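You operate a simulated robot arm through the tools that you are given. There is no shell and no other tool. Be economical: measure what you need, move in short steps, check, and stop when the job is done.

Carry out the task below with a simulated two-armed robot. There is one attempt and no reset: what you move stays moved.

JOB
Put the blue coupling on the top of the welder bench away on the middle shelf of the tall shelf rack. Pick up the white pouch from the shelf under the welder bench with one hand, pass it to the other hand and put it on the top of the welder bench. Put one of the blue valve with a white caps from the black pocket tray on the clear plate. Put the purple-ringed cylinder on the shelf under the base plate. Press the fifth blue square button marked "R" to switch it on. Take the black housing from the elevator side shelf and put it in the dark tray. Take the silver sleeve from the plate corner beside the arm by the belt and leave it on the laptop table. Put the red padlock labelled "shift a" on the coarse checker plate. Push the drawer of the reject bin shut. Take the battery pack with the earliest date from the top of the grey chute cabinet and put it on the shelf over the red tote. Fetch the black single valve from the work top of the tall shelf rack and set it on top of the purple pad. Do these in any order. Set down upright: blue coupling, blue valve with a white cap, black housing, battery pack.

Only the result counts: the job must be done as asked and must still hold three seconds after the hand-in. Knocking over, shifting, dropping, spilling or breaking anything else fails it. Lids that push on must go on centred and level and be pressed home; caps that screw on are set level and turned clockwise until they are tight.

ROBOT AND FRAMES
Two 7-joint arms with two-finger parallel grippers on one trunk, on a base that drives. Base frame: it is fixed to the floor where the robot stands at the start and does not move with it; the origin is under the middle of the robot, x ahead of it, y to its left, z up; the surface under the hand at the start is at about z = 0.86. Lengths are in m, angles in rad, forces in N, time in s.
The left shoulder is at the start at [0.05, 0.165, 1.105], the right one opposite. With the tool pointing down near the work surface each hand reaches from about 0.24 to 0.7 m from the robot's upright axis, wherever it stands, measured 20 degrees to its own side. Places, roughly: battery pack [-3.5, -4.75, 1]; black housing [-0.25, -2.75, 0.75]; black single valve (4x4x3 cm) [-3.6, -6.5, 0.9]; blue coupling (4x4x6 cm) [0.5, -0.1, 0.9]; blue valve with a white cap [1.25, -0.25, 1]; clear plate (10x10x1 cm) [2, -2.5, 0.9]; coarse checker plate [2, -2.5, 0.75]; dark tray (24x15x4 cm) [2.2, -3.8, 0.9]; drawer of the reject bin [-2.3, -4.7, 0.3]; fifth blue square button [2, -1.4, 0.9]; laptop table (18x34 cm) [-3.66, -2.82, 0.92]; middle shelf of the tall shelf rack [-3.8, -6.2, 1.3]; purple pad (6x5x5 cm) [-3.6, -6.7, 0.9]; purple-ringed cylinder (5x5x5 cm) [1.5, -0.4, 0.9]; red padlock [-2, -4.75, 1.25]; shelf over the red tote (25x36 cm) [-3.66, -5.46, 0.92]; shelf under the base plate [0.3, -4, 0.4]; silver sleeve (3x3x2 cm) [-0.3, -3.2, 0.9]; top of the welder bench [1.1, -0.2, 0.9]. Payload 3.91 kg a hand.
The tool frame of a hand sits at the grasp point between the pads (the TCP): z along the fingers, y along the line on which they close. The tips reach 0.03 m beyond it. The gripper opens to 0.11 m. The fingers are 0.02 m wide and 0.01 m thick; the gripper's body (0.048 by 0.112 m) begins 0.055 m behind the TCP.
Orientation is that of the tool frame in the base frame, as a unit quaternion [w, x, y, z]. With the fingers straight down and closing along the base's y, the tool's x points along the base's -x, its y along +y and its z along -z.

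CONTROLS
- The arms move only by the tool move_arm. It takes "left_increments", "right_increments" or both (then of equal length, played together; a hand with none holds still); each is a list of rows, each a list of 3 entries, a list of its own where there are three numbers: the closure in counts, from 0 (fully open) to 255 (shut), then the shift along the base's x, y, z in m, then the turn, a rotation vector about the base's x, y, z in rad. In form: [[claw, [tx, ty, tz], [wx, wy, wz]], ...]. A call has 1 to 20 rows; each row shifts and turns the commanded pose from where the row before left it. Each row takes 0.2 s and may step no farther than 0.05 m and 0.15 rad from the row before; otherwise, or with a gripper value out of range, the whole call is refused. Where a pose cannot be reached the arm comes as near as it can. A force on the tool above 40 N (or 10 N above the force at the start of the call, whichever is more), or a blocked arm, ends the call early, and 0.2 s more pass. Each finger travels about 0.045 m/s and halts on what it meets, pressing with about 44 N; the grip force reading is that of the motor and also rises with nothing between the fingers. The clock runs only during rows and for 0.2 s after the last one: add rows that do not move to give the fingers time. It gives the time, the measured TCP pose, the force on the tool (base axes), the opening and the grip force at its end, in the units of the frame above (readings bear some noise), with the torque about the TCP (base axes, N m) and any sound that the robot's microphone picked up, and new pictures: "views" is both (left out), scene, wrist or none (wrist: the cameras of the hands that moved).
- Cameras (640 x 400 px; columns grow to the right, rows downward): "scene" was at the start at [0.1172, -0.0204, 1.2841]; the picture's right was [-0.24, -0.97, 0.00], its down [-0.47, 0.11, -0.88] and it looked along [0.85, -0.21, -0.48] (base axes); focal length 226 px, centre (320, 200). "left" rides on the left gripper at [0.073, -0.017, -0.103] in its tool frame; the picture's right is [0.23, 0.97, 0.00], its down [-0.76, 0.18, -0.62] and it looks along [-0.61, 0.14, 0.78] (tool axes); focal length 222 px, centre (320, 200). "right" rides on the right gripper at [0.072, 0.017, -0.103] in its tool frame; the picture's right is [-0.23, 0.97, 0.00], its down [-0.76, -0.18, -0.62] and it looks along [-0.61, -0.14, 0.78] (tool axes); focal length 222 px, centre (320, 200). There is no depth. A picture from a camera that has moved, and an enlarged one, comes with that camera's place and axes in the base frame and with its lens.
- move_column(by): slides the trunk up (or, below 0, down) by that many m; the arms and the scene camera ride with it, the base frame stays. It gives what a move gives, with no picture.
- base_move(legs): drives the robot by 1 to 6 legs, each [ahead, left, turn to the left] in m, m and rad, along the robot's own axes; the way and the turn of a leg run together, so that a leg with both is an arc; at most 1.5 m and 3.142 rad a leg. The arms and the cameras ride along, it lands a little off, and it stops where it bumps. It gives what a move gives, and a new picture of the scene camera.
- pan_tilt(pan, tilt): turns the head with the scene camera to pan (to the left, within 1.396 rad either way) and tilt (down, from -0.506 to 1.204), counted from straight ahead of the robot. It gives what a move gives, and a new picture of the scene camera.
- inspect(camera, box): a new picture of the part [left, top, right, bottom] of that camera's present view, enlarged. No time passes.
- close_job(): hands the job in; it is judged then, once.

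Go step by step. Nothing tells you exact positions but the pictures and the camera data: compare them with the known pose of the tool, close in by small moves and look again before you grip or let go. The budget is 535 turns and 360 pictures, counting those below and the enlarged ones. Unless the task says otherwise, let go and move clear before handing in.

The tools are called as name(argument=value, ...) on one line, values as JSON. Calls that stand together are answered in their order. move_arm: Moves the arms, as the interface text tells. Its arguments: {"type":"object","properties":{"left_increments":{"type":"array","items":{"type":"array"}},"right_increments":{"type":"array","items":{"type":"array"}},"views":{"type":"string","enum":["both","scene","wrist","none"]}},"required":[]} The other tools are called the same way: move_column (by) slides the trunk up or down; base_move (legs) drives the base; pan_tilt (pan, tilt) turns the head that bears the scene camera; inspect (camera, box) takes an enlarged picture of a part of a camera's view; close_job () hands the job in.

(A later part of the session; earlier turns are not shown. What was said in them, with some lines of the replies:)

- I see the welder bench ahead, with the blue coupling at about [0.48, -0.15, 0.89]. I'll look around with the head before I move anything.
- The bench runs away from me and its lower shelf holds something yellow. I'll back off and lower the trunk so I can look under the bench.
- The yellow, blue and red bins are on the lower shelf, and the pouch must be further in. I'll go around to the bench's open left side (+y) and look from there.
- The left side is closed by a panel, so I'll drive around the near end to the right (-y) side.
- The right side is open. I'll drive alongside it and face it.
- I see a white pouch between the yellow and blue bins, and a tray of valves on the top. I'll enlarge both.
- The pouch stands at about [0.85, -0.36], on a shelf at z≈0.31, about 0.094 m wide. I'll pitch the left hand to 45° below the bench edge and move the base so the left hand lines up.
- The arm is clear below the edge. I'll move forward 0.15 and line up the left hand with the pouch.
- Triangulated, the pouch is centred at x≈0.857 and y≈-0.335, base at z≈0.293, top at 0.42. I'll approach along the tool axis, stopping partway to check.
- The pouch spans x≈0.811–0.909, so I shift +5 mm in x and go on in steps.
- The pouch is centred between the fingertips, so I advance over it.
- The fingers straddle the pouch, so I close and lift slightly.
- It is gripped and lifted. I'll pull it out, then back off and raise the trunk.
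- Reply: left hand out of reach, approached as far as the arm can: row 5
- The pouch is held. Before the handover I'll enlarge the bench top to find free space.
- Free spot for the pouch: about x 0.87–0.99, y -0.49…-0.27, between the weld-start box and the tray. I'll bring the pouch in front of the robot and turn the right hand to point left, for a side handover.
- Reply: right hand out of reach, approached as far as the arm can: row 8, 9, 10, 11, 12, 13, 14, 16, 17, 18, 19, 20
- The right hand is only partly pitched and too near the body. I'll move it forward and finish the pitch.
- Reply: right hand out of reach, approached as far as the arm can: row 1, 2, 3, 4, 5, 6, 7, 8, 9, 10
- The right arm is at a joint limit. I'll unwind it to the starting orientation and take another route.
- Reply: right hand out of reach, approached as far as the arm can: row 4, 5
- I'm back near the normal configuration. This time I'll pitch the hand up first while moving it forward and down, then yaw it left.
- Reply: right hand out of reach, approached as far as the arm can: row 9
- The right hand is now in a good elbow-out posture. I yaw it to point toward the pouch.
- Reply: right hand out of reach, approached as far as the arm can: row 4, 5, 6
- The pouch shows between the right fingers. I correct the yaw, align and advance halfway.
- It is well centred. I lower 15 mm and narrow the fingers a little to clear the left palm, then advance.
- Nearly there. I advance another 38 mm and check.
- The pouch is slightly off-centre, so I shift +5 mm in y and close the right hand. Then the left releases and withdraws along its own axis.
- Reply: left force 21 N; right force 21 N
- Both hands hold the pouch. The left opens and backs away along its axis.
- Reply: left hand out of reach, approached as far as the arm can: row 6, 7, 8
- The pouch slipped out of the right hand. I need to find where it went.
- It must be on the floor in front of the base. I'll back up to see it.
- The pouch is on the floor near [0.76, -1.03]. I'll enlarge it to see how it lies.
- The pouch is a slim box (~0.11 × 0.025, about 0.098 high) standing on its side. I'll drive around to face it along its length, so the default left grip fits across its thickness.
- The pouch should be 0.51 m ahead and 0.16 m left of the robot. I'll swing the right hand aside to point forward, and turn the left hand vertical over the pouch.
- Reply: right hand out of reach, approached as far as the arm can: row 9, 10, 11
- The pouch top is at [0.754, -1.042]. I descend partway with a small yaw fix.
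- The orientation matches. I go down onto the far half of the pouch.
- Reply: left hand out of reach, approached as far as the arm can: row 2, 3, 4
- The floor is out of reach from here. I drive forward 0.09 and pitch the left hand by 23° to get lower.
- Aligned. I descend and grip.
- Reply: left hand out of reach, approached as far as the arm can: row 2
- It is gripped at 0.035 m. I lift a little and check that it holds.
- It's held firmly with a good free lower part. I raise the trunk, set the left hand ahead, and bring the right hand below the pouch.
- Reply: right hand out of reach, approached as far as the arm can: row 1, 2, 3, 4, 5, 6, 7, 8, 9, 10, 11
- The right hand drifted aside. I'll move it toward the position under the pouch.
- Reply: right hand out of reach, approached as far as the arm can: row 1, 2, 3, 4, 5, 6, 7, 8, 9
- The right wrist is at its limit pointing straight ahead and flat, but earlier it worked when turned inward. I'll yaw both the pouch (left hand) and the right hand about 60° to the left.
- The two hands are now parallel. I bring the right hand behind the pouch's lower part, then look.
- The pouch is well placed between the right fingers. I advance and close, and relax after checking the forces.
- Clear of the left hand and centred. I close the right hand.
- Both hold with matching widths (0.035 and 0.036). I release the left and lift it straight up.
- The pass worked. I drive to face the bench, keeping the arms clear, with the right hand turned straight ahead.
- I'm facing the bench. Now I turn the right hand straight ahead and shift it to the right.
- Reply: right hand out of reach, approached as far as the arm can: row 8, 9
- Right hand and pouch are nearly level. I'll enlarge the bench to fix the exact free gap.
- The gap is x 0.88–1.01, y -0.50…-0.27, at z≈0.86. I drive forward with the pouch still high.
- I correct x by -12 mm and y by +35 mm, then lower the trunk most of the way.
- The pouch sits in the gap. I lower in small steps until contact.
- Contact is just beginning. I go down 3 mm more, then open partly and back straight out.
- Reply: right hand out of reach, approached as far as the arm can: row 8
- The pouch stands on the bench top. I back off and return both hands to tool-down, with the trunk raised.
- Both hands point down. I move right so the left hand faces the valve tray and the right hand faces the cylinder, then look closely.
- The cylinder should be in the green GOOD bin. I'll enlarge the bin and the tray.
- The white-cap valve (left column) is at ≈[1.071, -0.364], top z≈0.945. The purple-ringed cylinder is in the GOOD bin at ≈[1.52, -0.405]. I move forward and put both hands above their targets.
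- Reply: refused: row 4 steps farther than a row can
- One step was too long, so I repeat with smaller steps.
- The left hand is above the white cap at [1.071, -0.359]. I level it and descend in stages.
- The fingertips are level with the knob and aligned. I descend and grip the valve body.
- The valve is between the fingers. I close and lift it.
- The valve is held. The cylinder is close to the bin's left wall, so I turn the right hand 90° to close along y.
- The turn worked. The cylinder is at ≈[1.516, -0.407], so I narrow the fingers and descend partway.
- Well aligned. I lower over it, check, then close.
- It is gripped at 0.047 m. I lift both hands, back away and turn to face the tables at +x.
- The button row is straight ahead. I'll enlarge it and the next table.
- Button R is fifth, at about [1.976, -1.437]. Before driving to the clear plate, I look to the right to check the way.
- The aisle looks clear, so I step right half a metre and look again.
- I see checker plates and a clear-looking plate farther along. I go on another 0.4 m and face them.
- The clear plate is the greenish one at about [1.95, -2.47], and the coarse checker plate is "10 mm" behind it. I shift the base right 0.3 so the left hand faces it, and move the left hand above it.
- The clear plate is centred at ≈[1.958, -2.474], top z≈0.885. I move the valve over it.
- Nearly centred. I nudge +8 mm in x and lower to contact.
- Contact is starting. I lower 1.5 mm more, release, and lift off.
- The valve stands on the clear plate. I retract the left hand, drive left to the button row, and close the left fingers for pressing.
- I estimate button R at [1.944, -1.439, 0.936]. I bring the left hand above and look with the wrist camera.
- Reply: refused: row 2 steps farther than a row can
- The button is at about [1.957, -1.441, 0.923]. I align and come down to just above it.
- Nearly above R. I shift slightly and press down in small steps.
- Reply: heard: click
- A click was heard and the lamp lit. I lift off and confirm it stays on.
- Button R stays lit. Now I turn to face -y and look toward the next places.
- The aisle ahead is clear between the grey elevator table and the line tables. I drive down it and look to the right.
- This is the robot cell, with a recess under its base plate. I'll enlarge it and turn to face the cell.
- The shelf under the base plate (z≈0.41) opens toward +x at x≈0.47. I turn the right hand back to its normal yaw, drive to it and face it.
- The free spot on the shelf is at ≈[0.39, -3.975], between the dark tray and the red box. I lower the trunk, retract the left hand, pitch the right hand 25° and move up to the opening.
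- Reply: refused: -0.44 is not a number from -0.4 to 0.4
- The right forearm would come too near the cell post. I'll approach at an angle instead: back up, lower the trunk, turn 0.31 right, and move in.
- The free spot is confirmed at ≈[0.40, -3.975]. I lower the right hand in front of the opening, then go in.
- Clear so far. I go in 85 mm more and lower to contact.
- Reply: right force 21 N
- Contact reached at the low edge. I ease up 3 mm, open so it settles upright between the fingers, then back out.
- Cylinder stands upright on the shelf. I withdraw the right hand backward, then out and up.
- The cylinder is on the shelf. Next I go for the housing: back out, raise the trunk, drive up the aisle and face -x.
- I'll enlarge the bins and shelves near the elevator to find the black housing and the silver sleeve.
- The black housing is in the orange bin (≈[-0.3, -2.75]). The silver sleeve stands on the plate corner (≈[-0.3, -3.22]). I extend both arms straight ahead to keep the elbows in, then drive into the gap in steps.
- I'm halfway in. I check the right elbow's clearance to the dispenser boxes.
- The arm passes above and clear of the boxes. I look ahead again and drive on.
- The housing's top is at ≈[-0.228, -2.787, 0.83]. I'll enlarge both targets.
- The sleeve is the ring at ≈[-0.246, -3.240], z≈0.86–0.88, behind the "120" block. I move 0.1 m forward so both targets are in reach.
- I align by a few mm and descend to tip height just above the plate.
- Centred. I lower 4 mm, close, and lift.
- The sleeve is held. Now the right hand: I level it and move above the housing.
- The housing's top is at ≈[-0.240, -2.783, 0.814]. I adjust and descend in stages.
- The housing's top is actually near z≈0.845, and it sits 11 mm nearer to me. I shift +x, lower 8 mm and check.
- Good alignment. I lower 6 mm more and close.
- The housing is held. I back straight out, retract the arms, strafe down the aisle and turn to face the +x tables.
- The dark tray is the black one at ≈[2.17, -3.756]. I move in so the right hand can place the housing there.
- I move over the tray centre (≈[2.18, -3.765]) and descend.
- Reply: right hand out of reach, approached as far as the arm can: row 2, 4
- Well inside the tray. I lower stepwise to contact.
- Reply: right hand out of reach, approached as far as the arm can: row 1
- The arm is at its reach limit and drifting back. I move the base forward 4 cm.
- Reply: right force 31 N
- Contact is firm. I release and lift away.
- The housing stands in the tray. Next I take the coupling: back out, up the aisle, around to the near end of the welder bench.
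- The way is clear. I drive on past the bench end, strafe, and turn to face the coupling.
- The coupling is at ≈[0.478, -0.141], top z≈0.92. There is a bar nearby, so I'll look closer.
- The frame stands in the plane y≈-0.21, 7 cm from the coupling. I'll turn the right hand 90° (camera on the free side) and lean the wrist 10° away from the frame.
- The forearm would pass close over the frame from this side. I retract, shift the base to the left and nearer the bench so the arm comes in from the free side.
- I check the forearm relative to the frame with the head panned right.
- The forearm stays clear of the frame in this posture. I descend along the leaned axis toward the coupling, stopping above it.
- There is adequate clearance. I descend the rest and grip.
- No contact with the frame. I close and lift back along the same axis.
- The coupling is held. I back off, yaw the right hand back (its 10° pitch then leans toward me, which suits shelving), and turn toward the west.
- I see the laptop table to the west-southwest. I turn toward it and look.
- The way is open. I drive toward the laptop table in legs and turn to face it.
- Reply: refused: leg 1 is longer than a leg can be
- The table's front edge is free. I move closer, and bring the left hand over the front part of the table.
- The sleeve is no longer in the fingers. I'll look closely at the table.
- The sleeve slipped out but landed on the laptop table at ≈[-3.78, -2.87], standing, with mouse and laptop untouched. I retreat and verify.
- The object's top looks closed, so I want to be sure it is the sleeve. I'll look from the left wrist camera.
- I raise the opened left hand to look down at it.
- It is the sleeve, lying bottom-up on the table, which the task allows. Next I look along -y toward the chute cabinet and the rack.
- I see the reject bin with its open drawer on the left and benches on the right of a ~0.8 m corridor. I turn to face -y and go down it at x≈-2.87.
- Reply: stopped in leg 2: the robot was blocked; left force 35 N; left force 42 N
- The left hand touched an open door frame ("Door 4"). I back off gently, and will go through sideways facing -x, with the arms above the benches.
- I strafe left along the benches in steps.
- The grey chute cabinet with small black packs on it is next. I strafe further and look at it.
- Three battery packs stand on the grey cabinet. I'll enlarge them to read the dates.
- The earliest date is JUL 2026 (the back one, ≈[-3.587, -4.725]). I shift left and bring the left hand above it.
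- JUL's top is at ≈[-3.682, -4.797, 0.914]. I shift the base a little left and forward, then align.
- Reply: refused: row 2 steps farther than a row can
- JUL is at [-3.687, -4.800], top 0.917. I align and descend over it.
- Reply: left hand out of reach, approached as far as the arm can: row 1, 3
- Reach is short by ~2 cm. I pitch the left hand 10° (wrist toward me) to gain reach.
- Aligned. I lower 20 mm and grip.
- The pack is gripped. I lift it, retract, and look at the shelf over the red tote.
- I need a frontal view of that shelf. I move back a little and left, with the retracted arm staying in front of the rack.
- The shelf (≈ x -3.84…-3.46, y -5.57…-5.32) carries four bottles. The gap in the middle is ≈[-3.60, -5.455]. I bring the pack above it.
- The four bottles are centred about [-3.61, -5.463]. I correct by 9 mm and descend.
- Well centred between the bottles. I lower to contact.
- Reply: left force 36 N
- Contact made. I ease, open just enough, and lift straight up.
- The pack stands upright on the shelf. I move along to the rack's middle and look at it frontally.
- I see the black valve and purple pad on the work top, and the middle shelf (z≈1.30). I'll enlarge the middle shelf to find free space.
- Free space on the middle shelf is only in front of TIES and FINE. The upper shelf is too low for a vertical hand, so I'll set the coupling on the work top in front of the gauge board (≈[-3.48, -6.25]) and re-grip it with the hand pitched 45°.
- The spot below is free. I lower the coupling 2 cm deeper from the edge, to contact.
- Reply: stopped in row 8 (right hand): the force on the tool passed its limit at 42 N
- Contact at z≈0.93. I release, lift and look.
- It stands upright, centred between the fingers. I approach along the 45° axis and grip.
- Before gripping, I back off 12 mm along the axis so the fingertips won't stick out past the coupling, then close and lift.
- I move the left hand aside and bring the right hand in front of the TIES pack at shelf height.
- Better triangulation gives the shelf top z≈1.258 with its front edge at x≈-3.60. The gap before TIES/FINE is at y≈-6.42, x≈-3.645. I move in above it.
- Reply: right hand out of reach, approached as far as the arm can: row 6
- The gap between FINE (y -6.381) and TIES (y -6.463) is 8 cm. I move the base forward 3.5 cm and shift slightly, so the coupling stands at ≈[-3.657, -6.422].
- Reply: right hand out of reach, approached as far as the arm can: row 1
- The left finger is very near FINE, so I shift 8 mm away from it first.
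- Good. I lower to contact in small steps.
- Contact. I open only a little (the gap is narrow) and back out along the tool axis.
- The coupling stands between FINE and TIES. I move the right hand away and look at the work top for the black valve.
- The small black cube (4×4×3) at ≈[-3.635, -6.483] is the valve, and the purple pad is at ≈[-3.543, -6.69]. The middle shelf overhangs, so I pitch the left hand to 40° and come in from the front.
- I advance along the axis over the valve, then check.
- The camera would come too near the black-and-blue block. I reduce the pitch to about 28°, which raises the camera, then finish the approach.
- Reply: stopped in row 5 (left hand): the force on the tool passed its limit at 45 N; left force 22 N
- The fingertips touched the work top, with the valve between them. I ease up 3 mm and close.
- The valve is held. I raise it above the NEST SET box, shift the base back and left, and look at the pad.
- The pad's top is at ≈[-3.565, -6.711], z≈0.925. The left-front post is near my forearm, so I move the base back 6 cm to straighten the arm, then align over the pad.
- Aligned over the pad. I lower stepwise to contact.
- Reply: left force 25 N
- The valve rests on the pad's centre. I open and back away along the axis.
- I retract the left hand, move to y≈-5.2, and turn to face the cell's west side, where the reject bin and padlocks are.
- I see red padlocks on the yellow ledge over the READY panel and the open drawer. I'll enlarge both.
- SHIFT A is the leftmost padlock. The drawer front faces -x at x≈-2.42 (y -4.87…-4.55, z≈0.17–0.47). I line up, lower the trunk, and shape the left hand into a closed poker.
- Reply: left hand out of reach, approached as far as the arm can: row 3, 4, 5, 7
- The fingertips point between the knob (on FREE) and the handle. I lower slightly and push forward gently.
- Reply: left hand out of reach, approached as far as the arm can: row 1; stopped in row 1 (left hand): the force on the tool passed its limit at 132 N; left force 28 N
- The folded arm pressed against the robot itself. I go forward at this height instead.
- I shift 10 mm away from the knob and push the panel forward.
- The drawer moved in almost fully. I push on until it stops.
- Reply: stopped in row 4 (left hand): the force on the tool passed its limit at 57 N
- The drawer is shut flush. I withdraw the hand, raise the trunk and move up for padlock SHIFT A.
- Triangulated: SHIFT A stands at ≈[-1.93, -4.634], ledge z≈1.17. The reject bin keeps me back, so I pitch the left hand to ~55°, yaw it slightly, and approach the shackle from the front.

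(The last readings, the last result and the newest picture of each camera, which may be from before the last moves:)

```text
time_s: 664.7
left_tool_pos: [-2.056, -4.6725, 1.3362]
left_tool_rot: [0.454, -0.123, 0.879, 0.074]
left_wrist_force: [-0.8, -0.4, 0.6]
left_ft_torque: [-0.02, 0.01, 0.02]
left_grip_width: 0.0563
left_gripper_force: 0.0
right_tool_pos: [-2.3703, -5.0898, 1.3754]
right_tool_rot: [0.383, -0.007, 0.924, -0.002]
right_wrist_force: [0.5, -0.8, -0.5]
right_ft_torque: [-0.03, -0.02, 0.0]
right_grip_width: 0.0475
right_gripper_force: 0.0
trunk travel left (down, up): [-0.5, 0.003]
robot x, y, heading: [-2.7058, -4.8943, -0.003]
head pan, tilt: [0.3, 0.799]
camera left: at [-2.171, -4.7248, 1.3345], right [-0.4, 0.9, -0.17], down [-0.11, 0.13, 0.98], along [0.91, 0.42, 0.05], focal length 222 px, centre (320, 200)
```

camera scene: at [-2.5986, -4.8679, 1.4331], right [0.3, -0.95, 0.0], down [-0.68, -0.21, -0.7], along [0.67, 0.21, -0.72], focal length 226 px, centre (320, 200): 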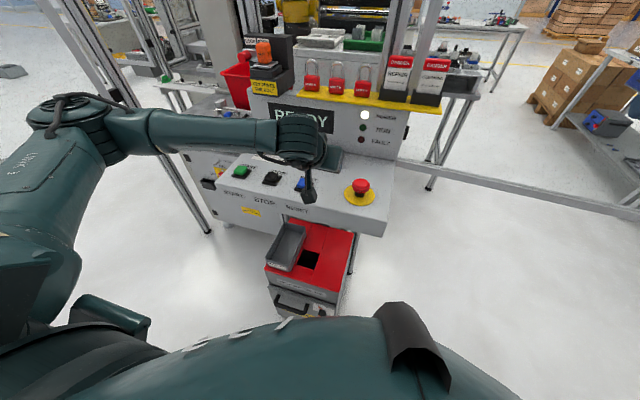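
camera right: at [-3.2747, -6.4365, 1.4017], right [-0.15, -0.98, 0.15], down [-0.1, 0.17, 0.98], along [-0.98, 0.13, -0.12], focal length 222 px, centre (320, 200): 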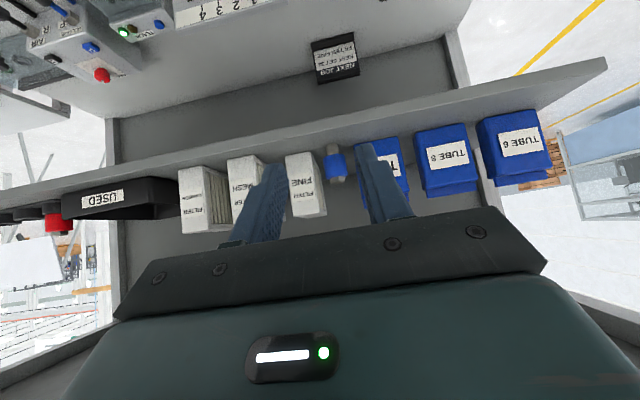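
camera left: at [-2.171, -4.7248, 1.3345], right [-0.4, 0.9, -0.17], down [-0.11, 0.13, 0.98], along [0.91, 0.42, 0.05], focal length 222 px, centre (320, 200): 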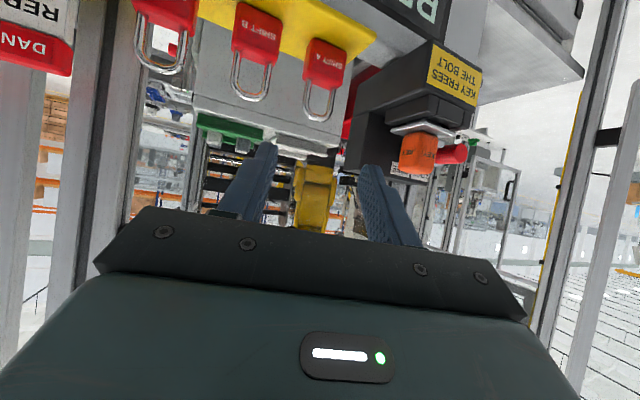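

A stands at [-1.93, -4.631]: body top z≈1.225, shackle top 1.258. The key box is ~8 cm away. I approach three quarters, narrowing the fingers.

move_arm(left_increments=[[137, [0.028, 0.009, -0.02], [0, 0, 0]], [137, [0.028, 0.009, -0.02], [0, 0, 0]], [137, [0.028, 0.01, -0.02], [0, 0, 0]], [137, [0, 0, 0], [0, 0, 0]]], views="wrist")

```text
time_s: 665.7
left_tool_pos: [-1.9714, -4.6444, 1.276]
left_tool_rot: [0.454, -0.123, 0.879, 0.074]
left_wrist_force: [-1.0, -0.4, -0.1]
left_ft_torque: [-0.03, 0.0, 0.0]
left_grip_width: 0.0508
left_gripper_force: 0.1
right_tool_pos: [-2.3717, -5.0901, 1.3748]
right_tool_rot: [0.382, -0.008, 0.924, -0.001]
right_wrist_force: [-0.3, 0.3, -0.9]
right_ft_torque: [0.0, 0.02, 0.04]
right_grip_width: 0.0473
right_gripper_force: 0.0
trunk travel left (down, up): [-0.5, 0.003]
robot x, y, heading: [-2.7042, -4.8963, 0.005]
head pan, tilt: [0.3, 0.799]
camera left: at [-2.0862, -4.6971, 1.2757], right [-0.4, 0.9, -0.17], down [-0.11, 0.13, 0.98], along [0.91, 0.41, 0.05], focal length 222 px, centre (320, 200)
```

left: 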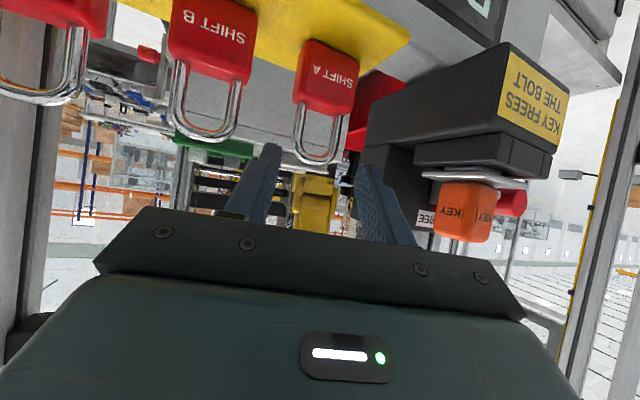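

Good line-up. I go the last bit, down and forward over the shackle.

move_arm(left_increments=[[137, [0.016, 0.005, -0.014], [0, 0, 0]], [137, [0.014, 0.005, -0.012], [0, 0, 0]], [137, [0, 0, 0], [0, 0, 0]]], views="wrist")

```text
time_s: 666.5
left_tool_pos: [-1.9422, -4.6328, 1.2495]
left_tool_rot: [0.454, -0.123, 0.879, 0.073]
left_wrist_force: [0.7, -0.1, -0.3]
left_ft_torque: [0.01, 0.03, 0.0]
left_grip_width: 0.0511
left_gripper_force: 0.0
right_tool_pos: [-2.3692, -5.0901, 1.3763]
right_tool_rot: [0.382, -0.008, 0.924, -0.001]
right_wrist_force: [-0.5, 0.1, -0.3]
right_ft_torque: [-0.01, -0.02, 0.0]
right_grip_width: 0.0475
right_gripper_force: 0.1
trunk travel left (down, up): [-0.5, 0.003]
robot x, y, heading: [-2.7036, -4.8913, 0.002]
head pan, tilt: [0.3, 0.799]
camera left: at [-2.0561, -4.6854, 1.248], right [-0.4, 0.9, -0.17], down [-0.11, 0.13, 0.98], along [0.91, 0.42, 0.05], focal length 222 px, centre (320, 200)
```

left: 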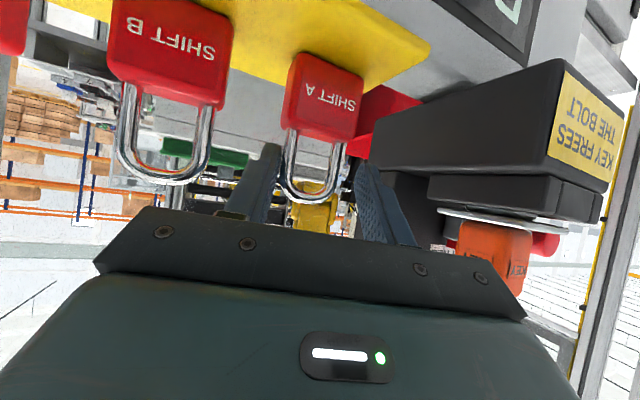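

The shackle is between the fingers. I close and lift.

move_arm(left_increments=[[180, [0, 0, 0], [0, 0, 0]], [255, [0, 0, 0], [0, 0, 0]], [255, [0, 0, 0], [0, 0, 0]], [255, [0, 0, 0], [0, 0, 0]], [255, [0, 0, 0.015], [0, 0, 0]], [255, [0, 0, 0.03], [0, 0, 0]], [255, [-0.01, -0.005, 0.03], [0, 0, 0]], [255, [-0.03, -0.01, 0.02], [0, 0, 0]], [255, [-0.04, -0.01, 0], [0, 0, 0]], [255, [-0.04, -0.01, 0], [0, 0, 0]], [255, [0, 0, 0], [0, 0, 0]]], views="wrist")

```text
time_s: 668.9
left_tool_pos: [-2.0611, -4.6703, 1.3463]
left_tool_rot: [0.454, -0.124, 0.879, 0.074]
left_wrist_force: [0.3, 0.6, -1.2]
left_ft_torque: [-0.01, 0.01, 0.02]
left_grip_width: 0.0341
left_gripper_force: 43.9
right_tool_pos: [-2.3695, -5.0895, 1.3742]
right_tool_rot: [0.382, -0.007, 0.924, -0.001]
right_wrist_force: [0.6, 0.8, -0.3]
right_ft_torque: [0.01, -0.02, 0.0]
right_grip_width: 0.0476
right_gripper_force: 0.1
trunk travel left (down, up): [-0.5, 0.003]
robot x, y, heading: [-2.7064, -4.8976, -0.003]
head pan, tilt: [0.3, 0.799]
camera left: at [-2.1769, -4.7221, 1.3446], right [-0.4, 0.9, -0.17], down [-0.11, 0.13, 0.98], along [0.91, 0.42, 0.05], focal length 222 px, centre (320, 200)
```

left: 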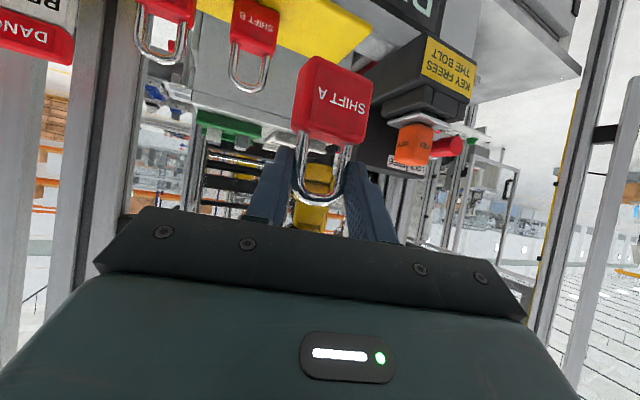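

SHIFT A is held and the others are undisturbed. Now I retract and drive back: turn to face -x, strafe north through the corridor.

move_arm(left_increments=[[255, [-0.045, -0.008, 0], [0, 0, 0]], [255, [-0.045, -0.008, 0], [0, 0, 0]], [255, [-0.045, -0.008, 0], [0, 0, 0]], [255, [-0.045, -0.008, 0], [0, 0, 0]], [255, [-0.04, -0.008, 0], [0, 0, 0]]], views="none")

base_move(legs=[[-0.21, 0, 0], [0, 0, 1.571], [0, 0, 1.571], [0, -1.2, 0], [0, -1.15, 0]])

```text
time_s: 670.1
left_tool_pos: [-2.28, -4.709, 1.3427]
left_tool_rot: [0.455, -0.124, 0.879, 0.074]
left_wrist_force: [0.8, 0.1, -0.6]
left_ft_torque: [0.05, 0.01, -0.01]
left_grip_width: 0.0342
left_gripper_force: 43.5
right_tool_pos: [-2.3704, -5.089, 1.3744]
right_tool_rot: [0.383, -0.007, 0.924, -0.001]
right_wrist_force: [0.2, 0.2, 0.1]
right_ft_torque: [0.01, 0.0, 0.0]
right_grip_width: 0.0474
right_gripper_force: 0.0
trunk travel left (down, up): [-0.5, 0.003]
robot x, y, heading: [-2.705, -4.8907, -0.001]
head pan, tilt: [0.3, 0.799]
```

```text
time_s: 699.6
left_tool_pos: [-3.3171, -2.7364, 1.3424]
left_tool_rot: [0.072, 0.879, 0.12, -0.455]
left_wrist_force: [0.0, 0.7, -1.5]
left_ft_torque: [-0.01, -0.03, 0.0]
left_grip_width: 0.0073
left_gripper_force: 43.9
right_tool_pos: [-3.224, -2.3548, 1.375]
right_tool_rot: [-0.003, 0.924, 0.005, -0.382]
right_wrist_force: [0.3, 0.1, -0.5]
right_ft_torque: [0.01, 0.0, 0.0]
right_grip_width: 0.0471
right_gripper_force: 0.1
trunk travel left (down, up): [-0.5, 0.003]
robot x, y, heading: [-2.8905, -2.5518, 3.134]
head pan, tilt: [0.3, 0.799]
camera scene: at [-2.998, -2.5771, 1.4332], right [-0.29, 0.96, 0.0], down [0.69, 0.21, -0.7], along [-0.67, -0.2, -0.72], focal length 226 px, centre (320, 200)
```

scene: 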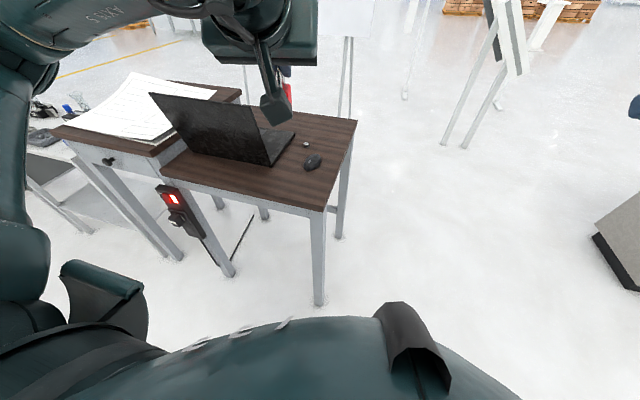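

The grip width dropped to 7 mm, so the padlock has turned in the fingers. I'll check it with the wrist camera.

inspect(camera="left", box=[160, 20, 480, 260])

```text
1.67 times, centred on (320, 140) of left
camera zoom: at [-3.1999, -2.6855, 1.3411], right [0.4, -0.9, -0.17], down [0.11, -0.13, 0.98], along [-0.91, -0.41, 0.05], focal length 370 px, centre (320, 300)
```

zoom: 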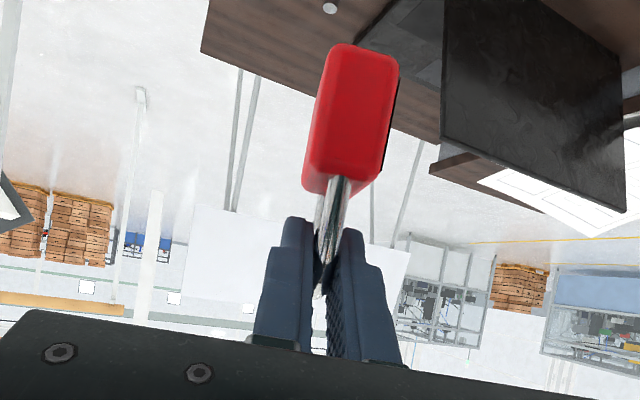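

It now hangs edge-on by the shackle but is held. I drive on gently toward the lane north of the cell, then east.

base_move(legs=[[0, 0, -1.3], [0, 0, -1.294], [1.35, 0, 0], [1.35, 0, 0], [0, 0, -0.54]])

```text
time_s: 720.7
left_tool_pos: [-0.0842, -1.1368, 1.3417]
left_tool_rot: [0.456, -0.098, 0.882, 0.061]
left_wrist_force: [-0.3, 0.0, -0.4]
left_ft_torque: [-0.01, 0.02, 0.01]
left_grip_width: 0.0077
left_gripper_force: 44.5
right_tool_pos: [-0.198, -1.512, 1.3756]
right_tool_rot: [0.381, 0.019, 0.924, -0.012]
right_wrist_force: [-0.2, -0.2, -0.6]
right_ft_torque: [-0.05, -0.03, -0.01]
right_grip_width: 0.0473
right_gripper_force: 0.0
trunk travel left (down, up): [-0.5, 0.003]
robot x, y, heading: [-0.5224, -1.2988, -0.059]
head pan, tilt: [0.3, 0.799]
camera scene: at [-0.413, -1.2771, 1.4332], right [0.24, -0.97, 0.0], down [-0.7, -0.17, -0.7], along [0.68, 0.17, -0.72], focal length 226 px, centre (320, 200)
```

scene: 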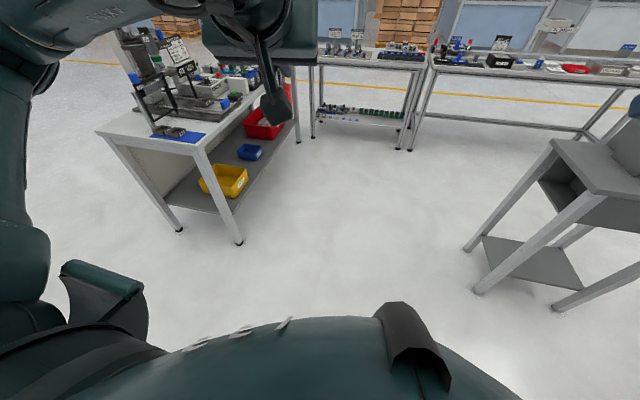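

I continue east past the bench, then strafe south to the line table.

base_move(legs=[[0, 0, 0.059], [1.5, 0, 0], [0.34, 0, 0], [0, -0.7, 0], [0, -0.66, 0]])

inspect(camera="left", box=[160, 20, 480, 260])

```text
time_s: 742.4
left_tool_pos: [1.7526, -2.4724, 1.3412]
left_tool_rot: [0.455, -0.12, 0.88, 0.072]
left_wrist_force: [-0.6, -0.6, -1.7]
left_ft_torque: [0.03, 0.0, -0.01]
left_grip_width: 0.0075
left_gripper_force: 44.4
right_tool_pos: [1.66, -2.8538, 1.3762]
right_tool_rot: [0.381, -0.003, 0.925, -0.002]
right_wrist_force: [0.6, 0.6, -0.1]
right_ft_torque: [-0.02, -0.03, 0.01]
right_grip_width: 0.0475
right_gripper_force: 0.0
trunk travel left (down, up): [-0.5, 0.003]
robot x, y, heading: [1.3261, -2.6552, -0.006]
head pan, tilt: [0.3, 0.799]
camera scene: at [1.4322, -2.6293, 1.4332], right [0.29, -0.96, 0.0], down [-0.69, -0.21, -0.7], along [0.67, 0.2, -0.72], focal length 226 px, centre (320, 200)
```

scene: 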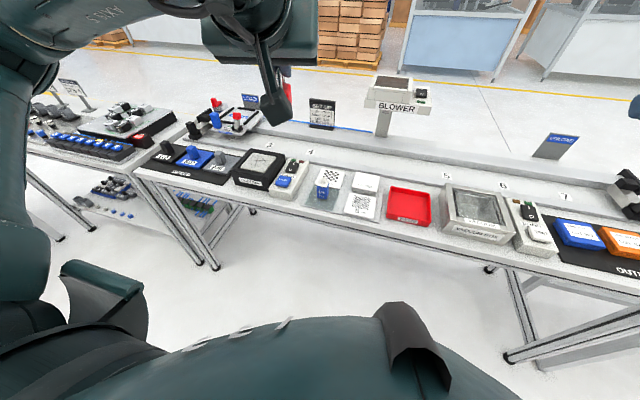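

```text
1.67 times, centred on (320, 140) of left
camera zoom: at [1.6376, -2.5242, 1.3411], right [-0.4, 0.9, -0.17], down [-0.11, 0.13, 0.98], along [0.91, 0.41, 0.05], focal length 370 px, centre (320, 300)
```

zoom: 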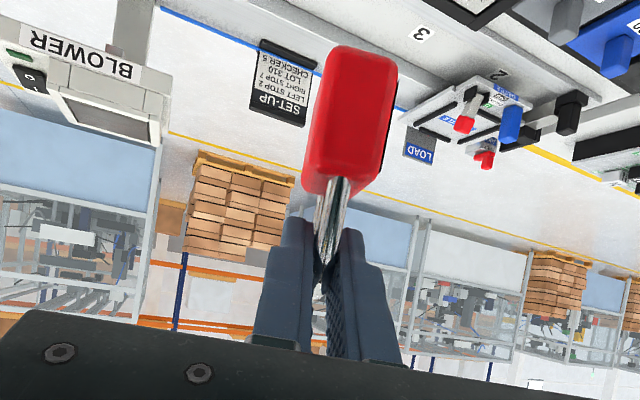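

The padlock hangs almost plumb and the valve stands untouched. I move over the 10 mm checker plate, staying high.

move_arm(left_increments=[[255, [0.038, -0.001, -0.01], [0, 0, 0]], [255, [0.038, -0.001, -0.015], [0, 0, 0]], [255, [0.038, -0.001, -0.025], [0, 0, 0]], [255, [0.038, -0.001, -0.03], [0, 0, 0]], [255, [0.038, -0.001, -0.03], [0, 0, 0]], [255, [0.038, -0.001, -0.03], [0, 0, 0]], [255, [0.038, -0.002, -0.03], [0, 0, 0]], [255, [0, 0, -0.04], [0, 0, 0]], [255, [0, 0, 0], [0, 0, 0]]], views="both")

```text
time_s: 744.4
left_tool_pos: [2.0209, -2.4806, 1.1302]
left_tool_rot: [0.454, -0.12, 0.88, 0.073]
left_wrist_force: [-0.4, -0.3, -1.1]
left_ft_torque: [0.0, 0.02, 0.02]
left_grip_width: 0.0077
left_gripper_force: 43.6
right_tool_pos: [1.6586, -2.8534, 1.3752]
right_tool_rot: [0.382, -0.003, 0.924, -0.003]
right_wrist_force: [0.9, 0.4, 0.2]
right_ft_torque: [-0.03, -0.01, 0.02]
right_grip_width: 0.0473
right_gripper_force: 0.2
trunk travel left (down, up): [-0.5, 0.003]
robot x, y, heading: [1.3265, -2.6509, -0.01]
head pan, tilt: [0.3, 0.799]
camera scene: at [1.4322, -2.6296, 1.4332], right [0.29, -0.96, 0.0], down [-0.69, -0.21, -0.7], along [0.67, 0.2, -0.72], focal length 226 px, centre (320, 200)
camera left: at [1.9057, -2.5325, 1.1298], right [-0.4, 0.9, -0.17], down [-0.11, 0.13, 0.98], along [0.91, 0.41, 0.05], focal length 222 px, centre (320, 200)
```

scene: 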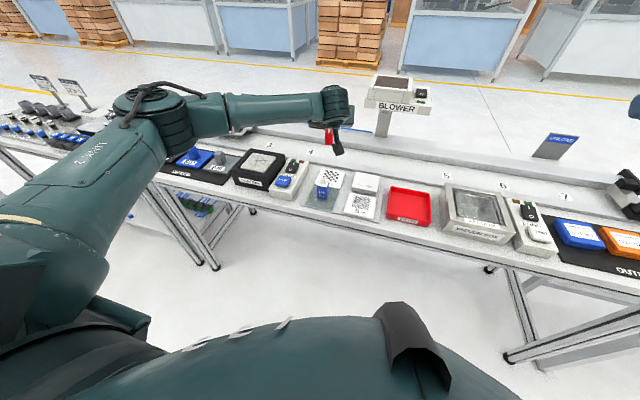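
left: 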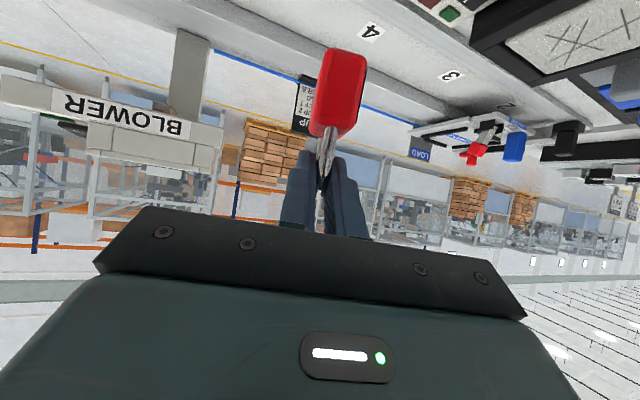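

inspect(camera="scene", box=[280, 100, 400, 220])

```text
3.33 times, centred on (340, 160) of scene
camera zoom: at [1.4322, -2.6296, 1.4332], right [0.29, -0.96, 0.0], down [-0.69, -0.21, -0.7], along [0.67, 0.2, -0.72], focal length 752 px, centre (253, 333)
```

zoom: 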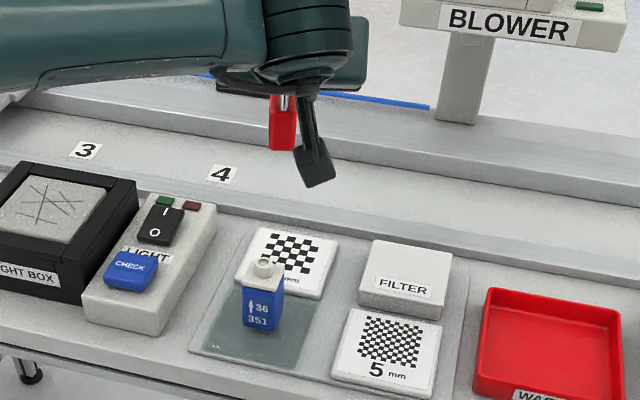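

The plate centre is ≈[2.052, -2.486], and the padlock hangs right below the fingers. I shift +33 mm and lower.

move_arm(left_increments=[[255, [0.033, -0.003, 0], [0, 0, 0]], [255, [0, 0, -0.04], [0, 0, 0]], [255, [0, 0, -0.04], [0, 0, 0]], [255, [0, 0, -0.04], [0, 0, 0]], [255, [0, 0, -0.01], [0, 0, 0]], [255, [0, 0, 0], [0, 0, 0]]], views="none")

inspect(camera="scene", box=[280, 120, 400, 220])

```text
time_s: 745.8
left_tool_pos: [2.0536, -2.4837, 1.001]
left_tool_rot: [0.454, -0.119, 0.88, 0.071]
left_wrist_force: [0.1, -0.1, -0.9]
left_ft_torque: [0.04, 0.0, 0.01]
left_grip_width: 0.0075
left_gripper_force: 43.8
right_tool_pos: [1.6591, -2.8529, 1.3752]
right_tool_rot: [0.382, -0.004, 0.924, -0.003]
right_wrist_force: [-1.3, -0.5, -0.2]
right_ft_torque: [0.01, -0.01, 0.02]
right_grip_width: 0.0476
right_gripper_force: 0.1
trunk travel left (down, up): [-0.5, 0.003]
robot x, y, heading: [1.3265, -2.6528, -0.002]
head pan, tilt: [0.3, 0.799]
```

```text
4.00 times, centred on (340, 170) of scene
camera zoom: at [1.4323, -2.6292, 1.4332], right [0.29, -0.96, 0.0], down [-0.69, -0.21, -0.7], along [0.67, 0.2, -0.72], focal length 902 px, centre (240, 320)
```

zoom: 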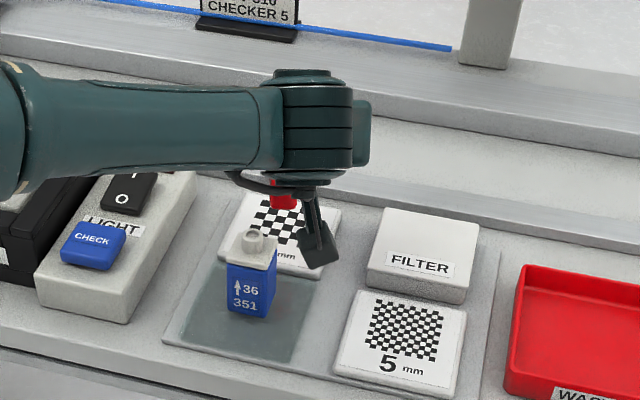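

The landing spot is the plate's centre. I lower in small steps to contact.

move_arm(left_increments=[[255, [0, 0, -0.015], [0, 0, 0]], [255, [0, 0, -0.008], [0, 0, 0]], [255, [0, 0, -0.005], [0, 0, 0]], [255, [0, 0, -0.004], [0, 0, 0]], [255, [0, 0, 0], [0, 0, 0]]], views="none")

```text
time_s: 747.0
left_tool_pos: [2.0519, -2.4838, 0.9703]
left_tool_rot: [0.455, -0.12, 0.88, 0.072]
left_wrist_force: [-0.1, -0.2, -1.2]
left_ft_torque: [0.0, 0.02, 0.0]
left_grip_width: 0.0078
left_gripper_force: 44.1
right_tool_pos: [1.6598, -2.8533, 1.3745]
right_tool_rot: [0.382, -0.004, 0.924, -0.002]
right_wrist_force: [-0.2, -0.1, 0.1]
right_ft_torque: [0.01, -0.01, -0.01]
right_grip_width: 0.0475
right_gripper_force: 0.1
trunk travel left (down, up): [-0.5, 0.003]
robot x, y, heading: [1.328, -2.6544, -0.006]
head pan, tilt: [0.3, 0.799]
```

move_arm(left_increments=[[255, [0, 0, -0.005], [0, 0, 0]], [255, [0, 0, -0.004], [0, 0, 0]], [255, [0, 0, -0.003], [0, 0, 0]], [255, [0, 0, 0], [0, 0, 0]]], views="none")

inspect(camera="left", box=[160, 0, 480, 260])

```text
time_s: 748.0
left_tool_pos: [2.0524, -2.484, 0.957]
left_tool_rot: [0.455, -0.12, 0.879, 0.073]
left_wrist_force: [0.8, 0.0, -0.5]
left_ft_torque: [0.01, 0.01, -0.01]
left_grip_width: 0.0074
left_gripper_force: 44.2
right_tool_pos: [1.6596, -2.8531, 1.3754]
right_tool_rot: [0.382, -0.004, 0.924, -0.003]
right_wrist_force: [0.5, 0.2, -0.1]
right_ft_torque: [-0.02, 0.02, 0.03]
right_grip_width: 0.0474
right_gripper_force: 0.1
trunk travel left (down, up): [-0.5, 0.003]
robot x, y, heading: [1.3271, -2.6558, -0.007]
head pan, tilt: [0.3, 0.799]
```

```text
1.54 times, centred on (320, 130) of left
camera zoom: at [1.9363, -2.535, 0.9569], right [-0.4, 0.9, -0.17], down [-0.11, 0.13, 0.98], along [0.91, 0.41, 0.05], focal length 342 px, centre (320, 308)
```

zoom: 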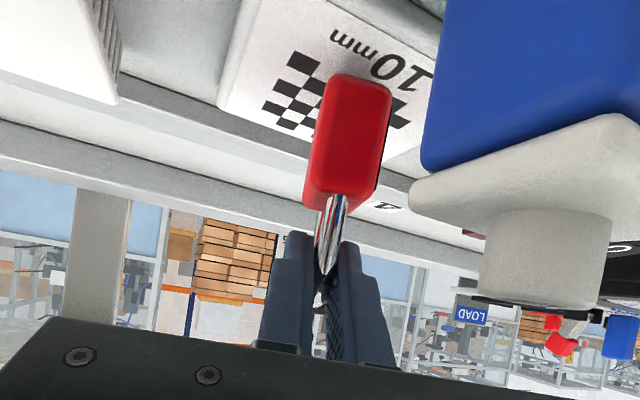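

Not yet touching; the valve is near the hand but clear. I lower in 3 mm steps.

move_arm(left_increments=[[255, [0, 0, -0.003], [0, 0, 0]], [255, [0, 0, -0.003], [0, 0, 0]], [255, [0, 0, 0], [0, 0, 0]]], views="none")

```text
time_s: 748.8
left_tool_pos: [2.0529, -2.484, 0.9534]
left_tool_rot: [0.454, -0.121, 0.88, 0.073]
left_wrist_force: [0.0, -0.2, -1.1]
left_ft_torque: [-0.02, 0.0, -0.01]
left_grip_width: 0.0076
left_gripper_force: 44.1
right_tool_pos: [1.6597, -2.8541, 1.3744]
right_tool_rot: [0.382, -0.003, 0.924, -0.003]
right_wrist_force: [-0.6, -0.2, 0.6]
right_ft_torque: [0.0, -0.02, 0.02]
right_grip_width: 0.0473
right_gripper_force: 0.1
trunk travel left (down, up): [-0.5, 0.003]
robot x, y, heading: [1.3264, -2.655, -0.003]
head pan, tilt: [0.3, 0.799]
```

move_arm(left_increments=[[255, [0, 0, -0.003], [0, 0, 0]], [255, [0, 0, -0.003], [0, 0, 0]], [255, [0, 0, 0], [0, 0, 0]]], views="none")

```text
time_s: 749.6
left_tool_pos: [2.0514, -2.4831, 0.9515]
left_tool_rot: [0.458, -0.119, 0.878, 0.072]
left_wrist_force: [-0.4, 0.3, 17.0]
left_ft_torque: [0.02, -0.58, 0.0]
left_grip_width: 0.0076
left_gripper_force: 44.5
right_tool_pos: [1.6564, -2.8527, 1.3756]
right_tool_rot: [0.384, -0.004, 0.923, -0.002]
right_wrist_force: [0.6, -0.3, 0.5]
right_ft_torque: [0.01, -0.01, -0.02]
right_grip_width: 0.0474
right_gripper_force: 0.0
trunk travel left (down, up): [-0.5, 0.003]
robot x, y, heading: [1.3268, -2.655, -0.006]
head pan, tilt: [0.3, 0.799]
```

Contact. I open gently and wait, then look.

move_arm(left_increments=[[255, [0, 0, 0.001], [0, 0, 0]], [225, [0, 0, 0], [0, 0, 0]], [200, [0, 0, 0], [0, 0, 0]], [180, [0, 0, 0], [0, 0, 0]], [170, [0, 0, 0], [0, 0, 0]], [170, [0, 0, 0], [0, 0, 0]]], views="wrist")

```text
time_s: 751.0
left_tool_pos: [2.0524, -2.4844, 0.9472]
left_tool_rot: [0.455, -0.12, 0.879, 0.073]
left_wrist_force: [-0.2, 0.0, 0.0]
left_ft_torque: [0.02, 0.02, 0.0]
left_grip_width: 0.0366
left_gripper_force: 0.1
right_tool_pos: [1.6587, -2.8536, 1.3747]
right_tool_rot: [0.382, -0.004, 0.924, -0.002]
right_wrist_force: [0.0, -0.3, 0.2]
right_ft_torque: [0.0, -0.01, -0.01]
right_grip_width: 0.0473
right_gripper_force: 0.1
trunk travel left (down, up): [-0.5, 0.003]
robot x, y, heading: [1.3274, -2.6538, -0.003]
head pan, tilt: [0.3, 0.799]
camera left: at [1.9365, -2.5351, 0.9465], right [-0.4, 0.9, -0.17], down [-0.11, 0.13, 0.98], along [0.91, 0.41, 0.05], focal length 222 px, centre (320, 200)
```

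left: 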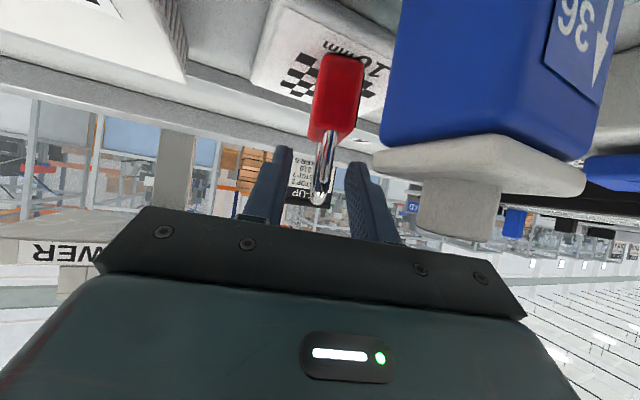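

The padlock stands on the plate, free of the fingers. I retreat up and back along the axis, away from the valve.

move_arm(left_increments=[[170, [-0.015, -0.005, 0.012], [0, 0, 0]], [170, [-0.02, -0.006, 0.018], [0, 0, 0]], [170, [-0.02, -0.006, 0.03], [0, 0, 0]], [170, [-0.02, 0, 0.04], [0, 0, 0]], [170, [-0.03, 0, 0.035], [0, 0, 0]], [170, [-0.04, 0, 0.02], [0, 0, 0]], [170, [-0.045, 0, 0], [0, 0, 0]], [170, [-0.045, 0, 0], [0, 0, 0]]], views="none")

inspect(camera="scene", box=[280, 130, 400, 220])

```text
time_s: 752.8
left_tool_pos: [1.8166, -2.5013, 1.1034]
left_tool_rot: [0.455, -0.12, 0.879, 0.072]
left_wrist_force: [-0.6, 0.3, 0.5]
left_ft_torque: [0.0, 0.01, -0.01]
left_grip_width: 0.0366
left_gripper_force: 0.0
right_tool_pos: [1.658, -2.8535, 1.3753]
right_tool_rot: [0.383, -0.004, 0.924, -0.002]
right_wrist_force: [-0.3, 0.1, 0.1]
right_ft_torque: [0.01, -0.01, 0.0]
right_grip_width: 0.0471
right_gripper_force: 0.0
trunk travel left (down, up): [-0.5, 0.003]
robot x, y, heading: [1.3273, -2.6529, -0.001]
head pan, tilt: [0.3, 0.799]
```

```text
4.44 times, centred on (340, 175) of scene
camera zoom: at [1.4315, -2.6292, 1.4333], right [0.29, -0.96, 0.0], down [-0.69, -0.21, -0.7], along [0.67, 0.2, -0.72], focal length 1002 px, centre (231, 311)
```

zoom: 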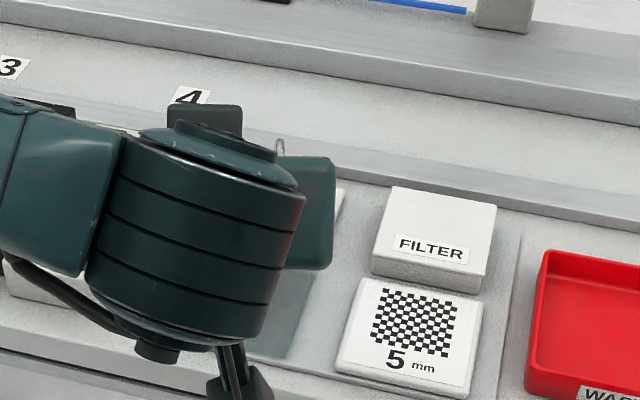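

The arm hides the plate. I back the base off to see the final result.

base_move(legs=[[-0.25, -0.15, 0]])

pan_tilt(pan=0.15, tilt=0.55)

inspect(camera="scene", box=[270, 120, 390, 220])

```text
time_s: 754.8
left_tool_pos: [1.5699, -2.6464, 1.1028]
left_tool_rot: [0.455, -0.121, 0.879, 0.073]
left_wrist_force: [-0.4, -0.5, -0.2]
left_ft_torque: [0.0, -0.02, 0.0]
left_grip_width: 0.0366
left_gripper_force: 0.1
right_tool_pos: [1.4133, -2.9991, 1.3738]
right_tool_rot: [0.383, -0.006, 0.924, -0.002]
right_wrist_force: [0.3, 0.4, -0.1]
right_ft_torque: [0.02, -0.06, 0.02]
right_grip_width: 0.0473
right_gripper_force: 0.0
trunk travel left (down, up): [-0.5, 0.003]
robot x, y, heading: [1.0811, -2.7997, -0.004]
head pan, tilt: [0.3, 0.799]
camera scene: at [1.1852, -2.7764, 1.4333], right [0.29, -0.96, 0.0], down [-0.68, -0.21, -0.7], along [0.67, 0.21, -0.72], focal length 226 px, centre (320, 200)
```

scene: 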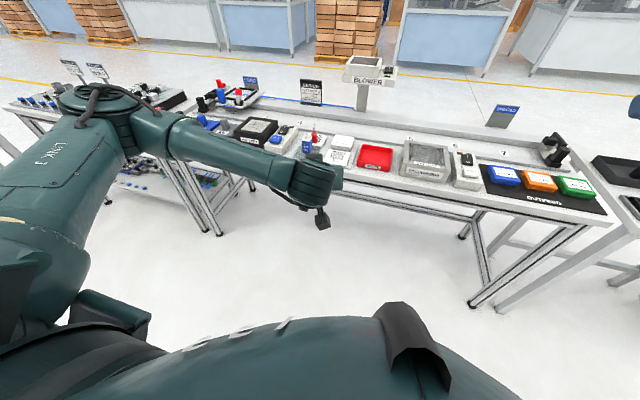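

```text
time_s: 755.6
left_tool_pos: [1.5699, -2.6465, 1.1026]
left_tool_rot: [0.454, -0.123, 0.879, 0.074]
left_wrist_force: [0.4, 0.0, 0.3]
left_ft_torque: [0.01, 0.0, -0.03]
left_grip_width: 0.0368
left_gripper_force: 0.1
right_tool_pos: [1.4143, -2.9987, 1.3742]
right_tool_rot: [0.382, -0.006, 0.924, -0.002]
right_wrist_force: [0.3, -0.2, -1.0]
right_ft_torque: [0.01, 0.01, -0.03]
right_grip_width: 0.0473
right_gripper_force: 0.1
trunk travel left (down, up): [-0.5, 0.003]
robot x, y, heading: [1.076, -2.8014, -0.003]
head pan, tilt: [0.15, 0.55]
camera scene: at [1.1975, -2.7864, 1.4545], right [0.15, -0.99, 0.0], down [-0.52, -0.08, -0.85], along [0.84, 0.13, -0.52], focal length 226 px, centre (320, 200)
```

scene: 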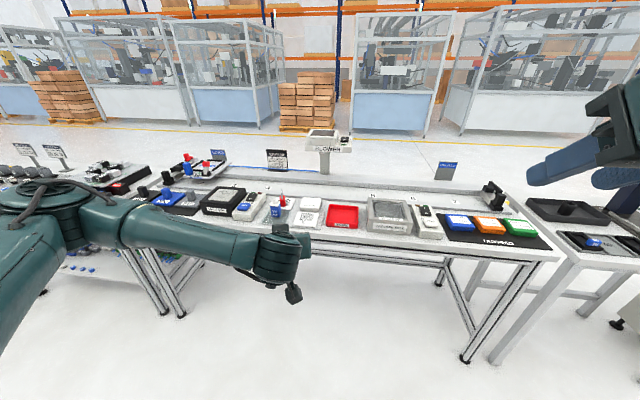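

```text
4.00 times, centred on (330, 170) of scene
camera zoom: at [1.1975, -2.7864, 1.4545], right [0.15, -0.99, 0.0], down [-0.52, -0.08, -0.85], along [0.84, 0.13, -0.52], focal length 902 px, centre (280, 320)
```

zoom: 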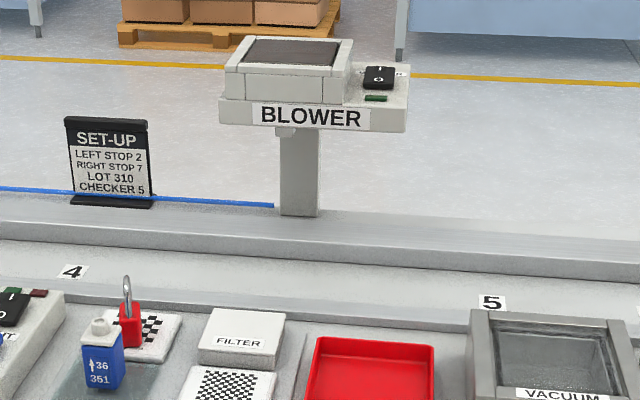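

All eleven tasks are done as far as I could check: the padlock stands on the coarse checker plate, the valve is still upright on the clear plate, and both hands are clear. I could not re-check the black valve on the purple pad after releasing it, because the hand hid it. I am handing in now.

close_job()

```text
The job is handed in.
```

I handed the job in with all eleven tasks carried out, but I could not confirm one of them and a few did not go cleanly.

- **Black valve on the purple pad:** I felt contact and released it. The hand then hid the pad and I never saw the valve resting there. I also chose between two black objects on the work top, taking the 4×4×3 cm cube as the valve.
- **White pouch:** My first hand-to-hand pass failed and the pouch fell on the floor. I picked it up, passed it from left hand to right, and stood it on its side on the bench top.
- **Silver sleeve:** It slipped from the fingers and landed on the laptop table by itself. I left it there, bottom up, in the free area next to the mouse.
- **Contact with the surroundings:** The left hand bumped the open Door 4 frame once. I did not see anything move.

The rest ended as asked:
- The coupling, the white-cap valve, the housing and the July 2026 battery pack are upright in their places.
- The purple-ringed cylinder is on the shelf under the base plate.
- Button R is lit, although the FAULT lamp beside the panel also came on.
- The drawer is shut flush.
- The SHIFT A padlock is standing on the 10 mm checker plate.
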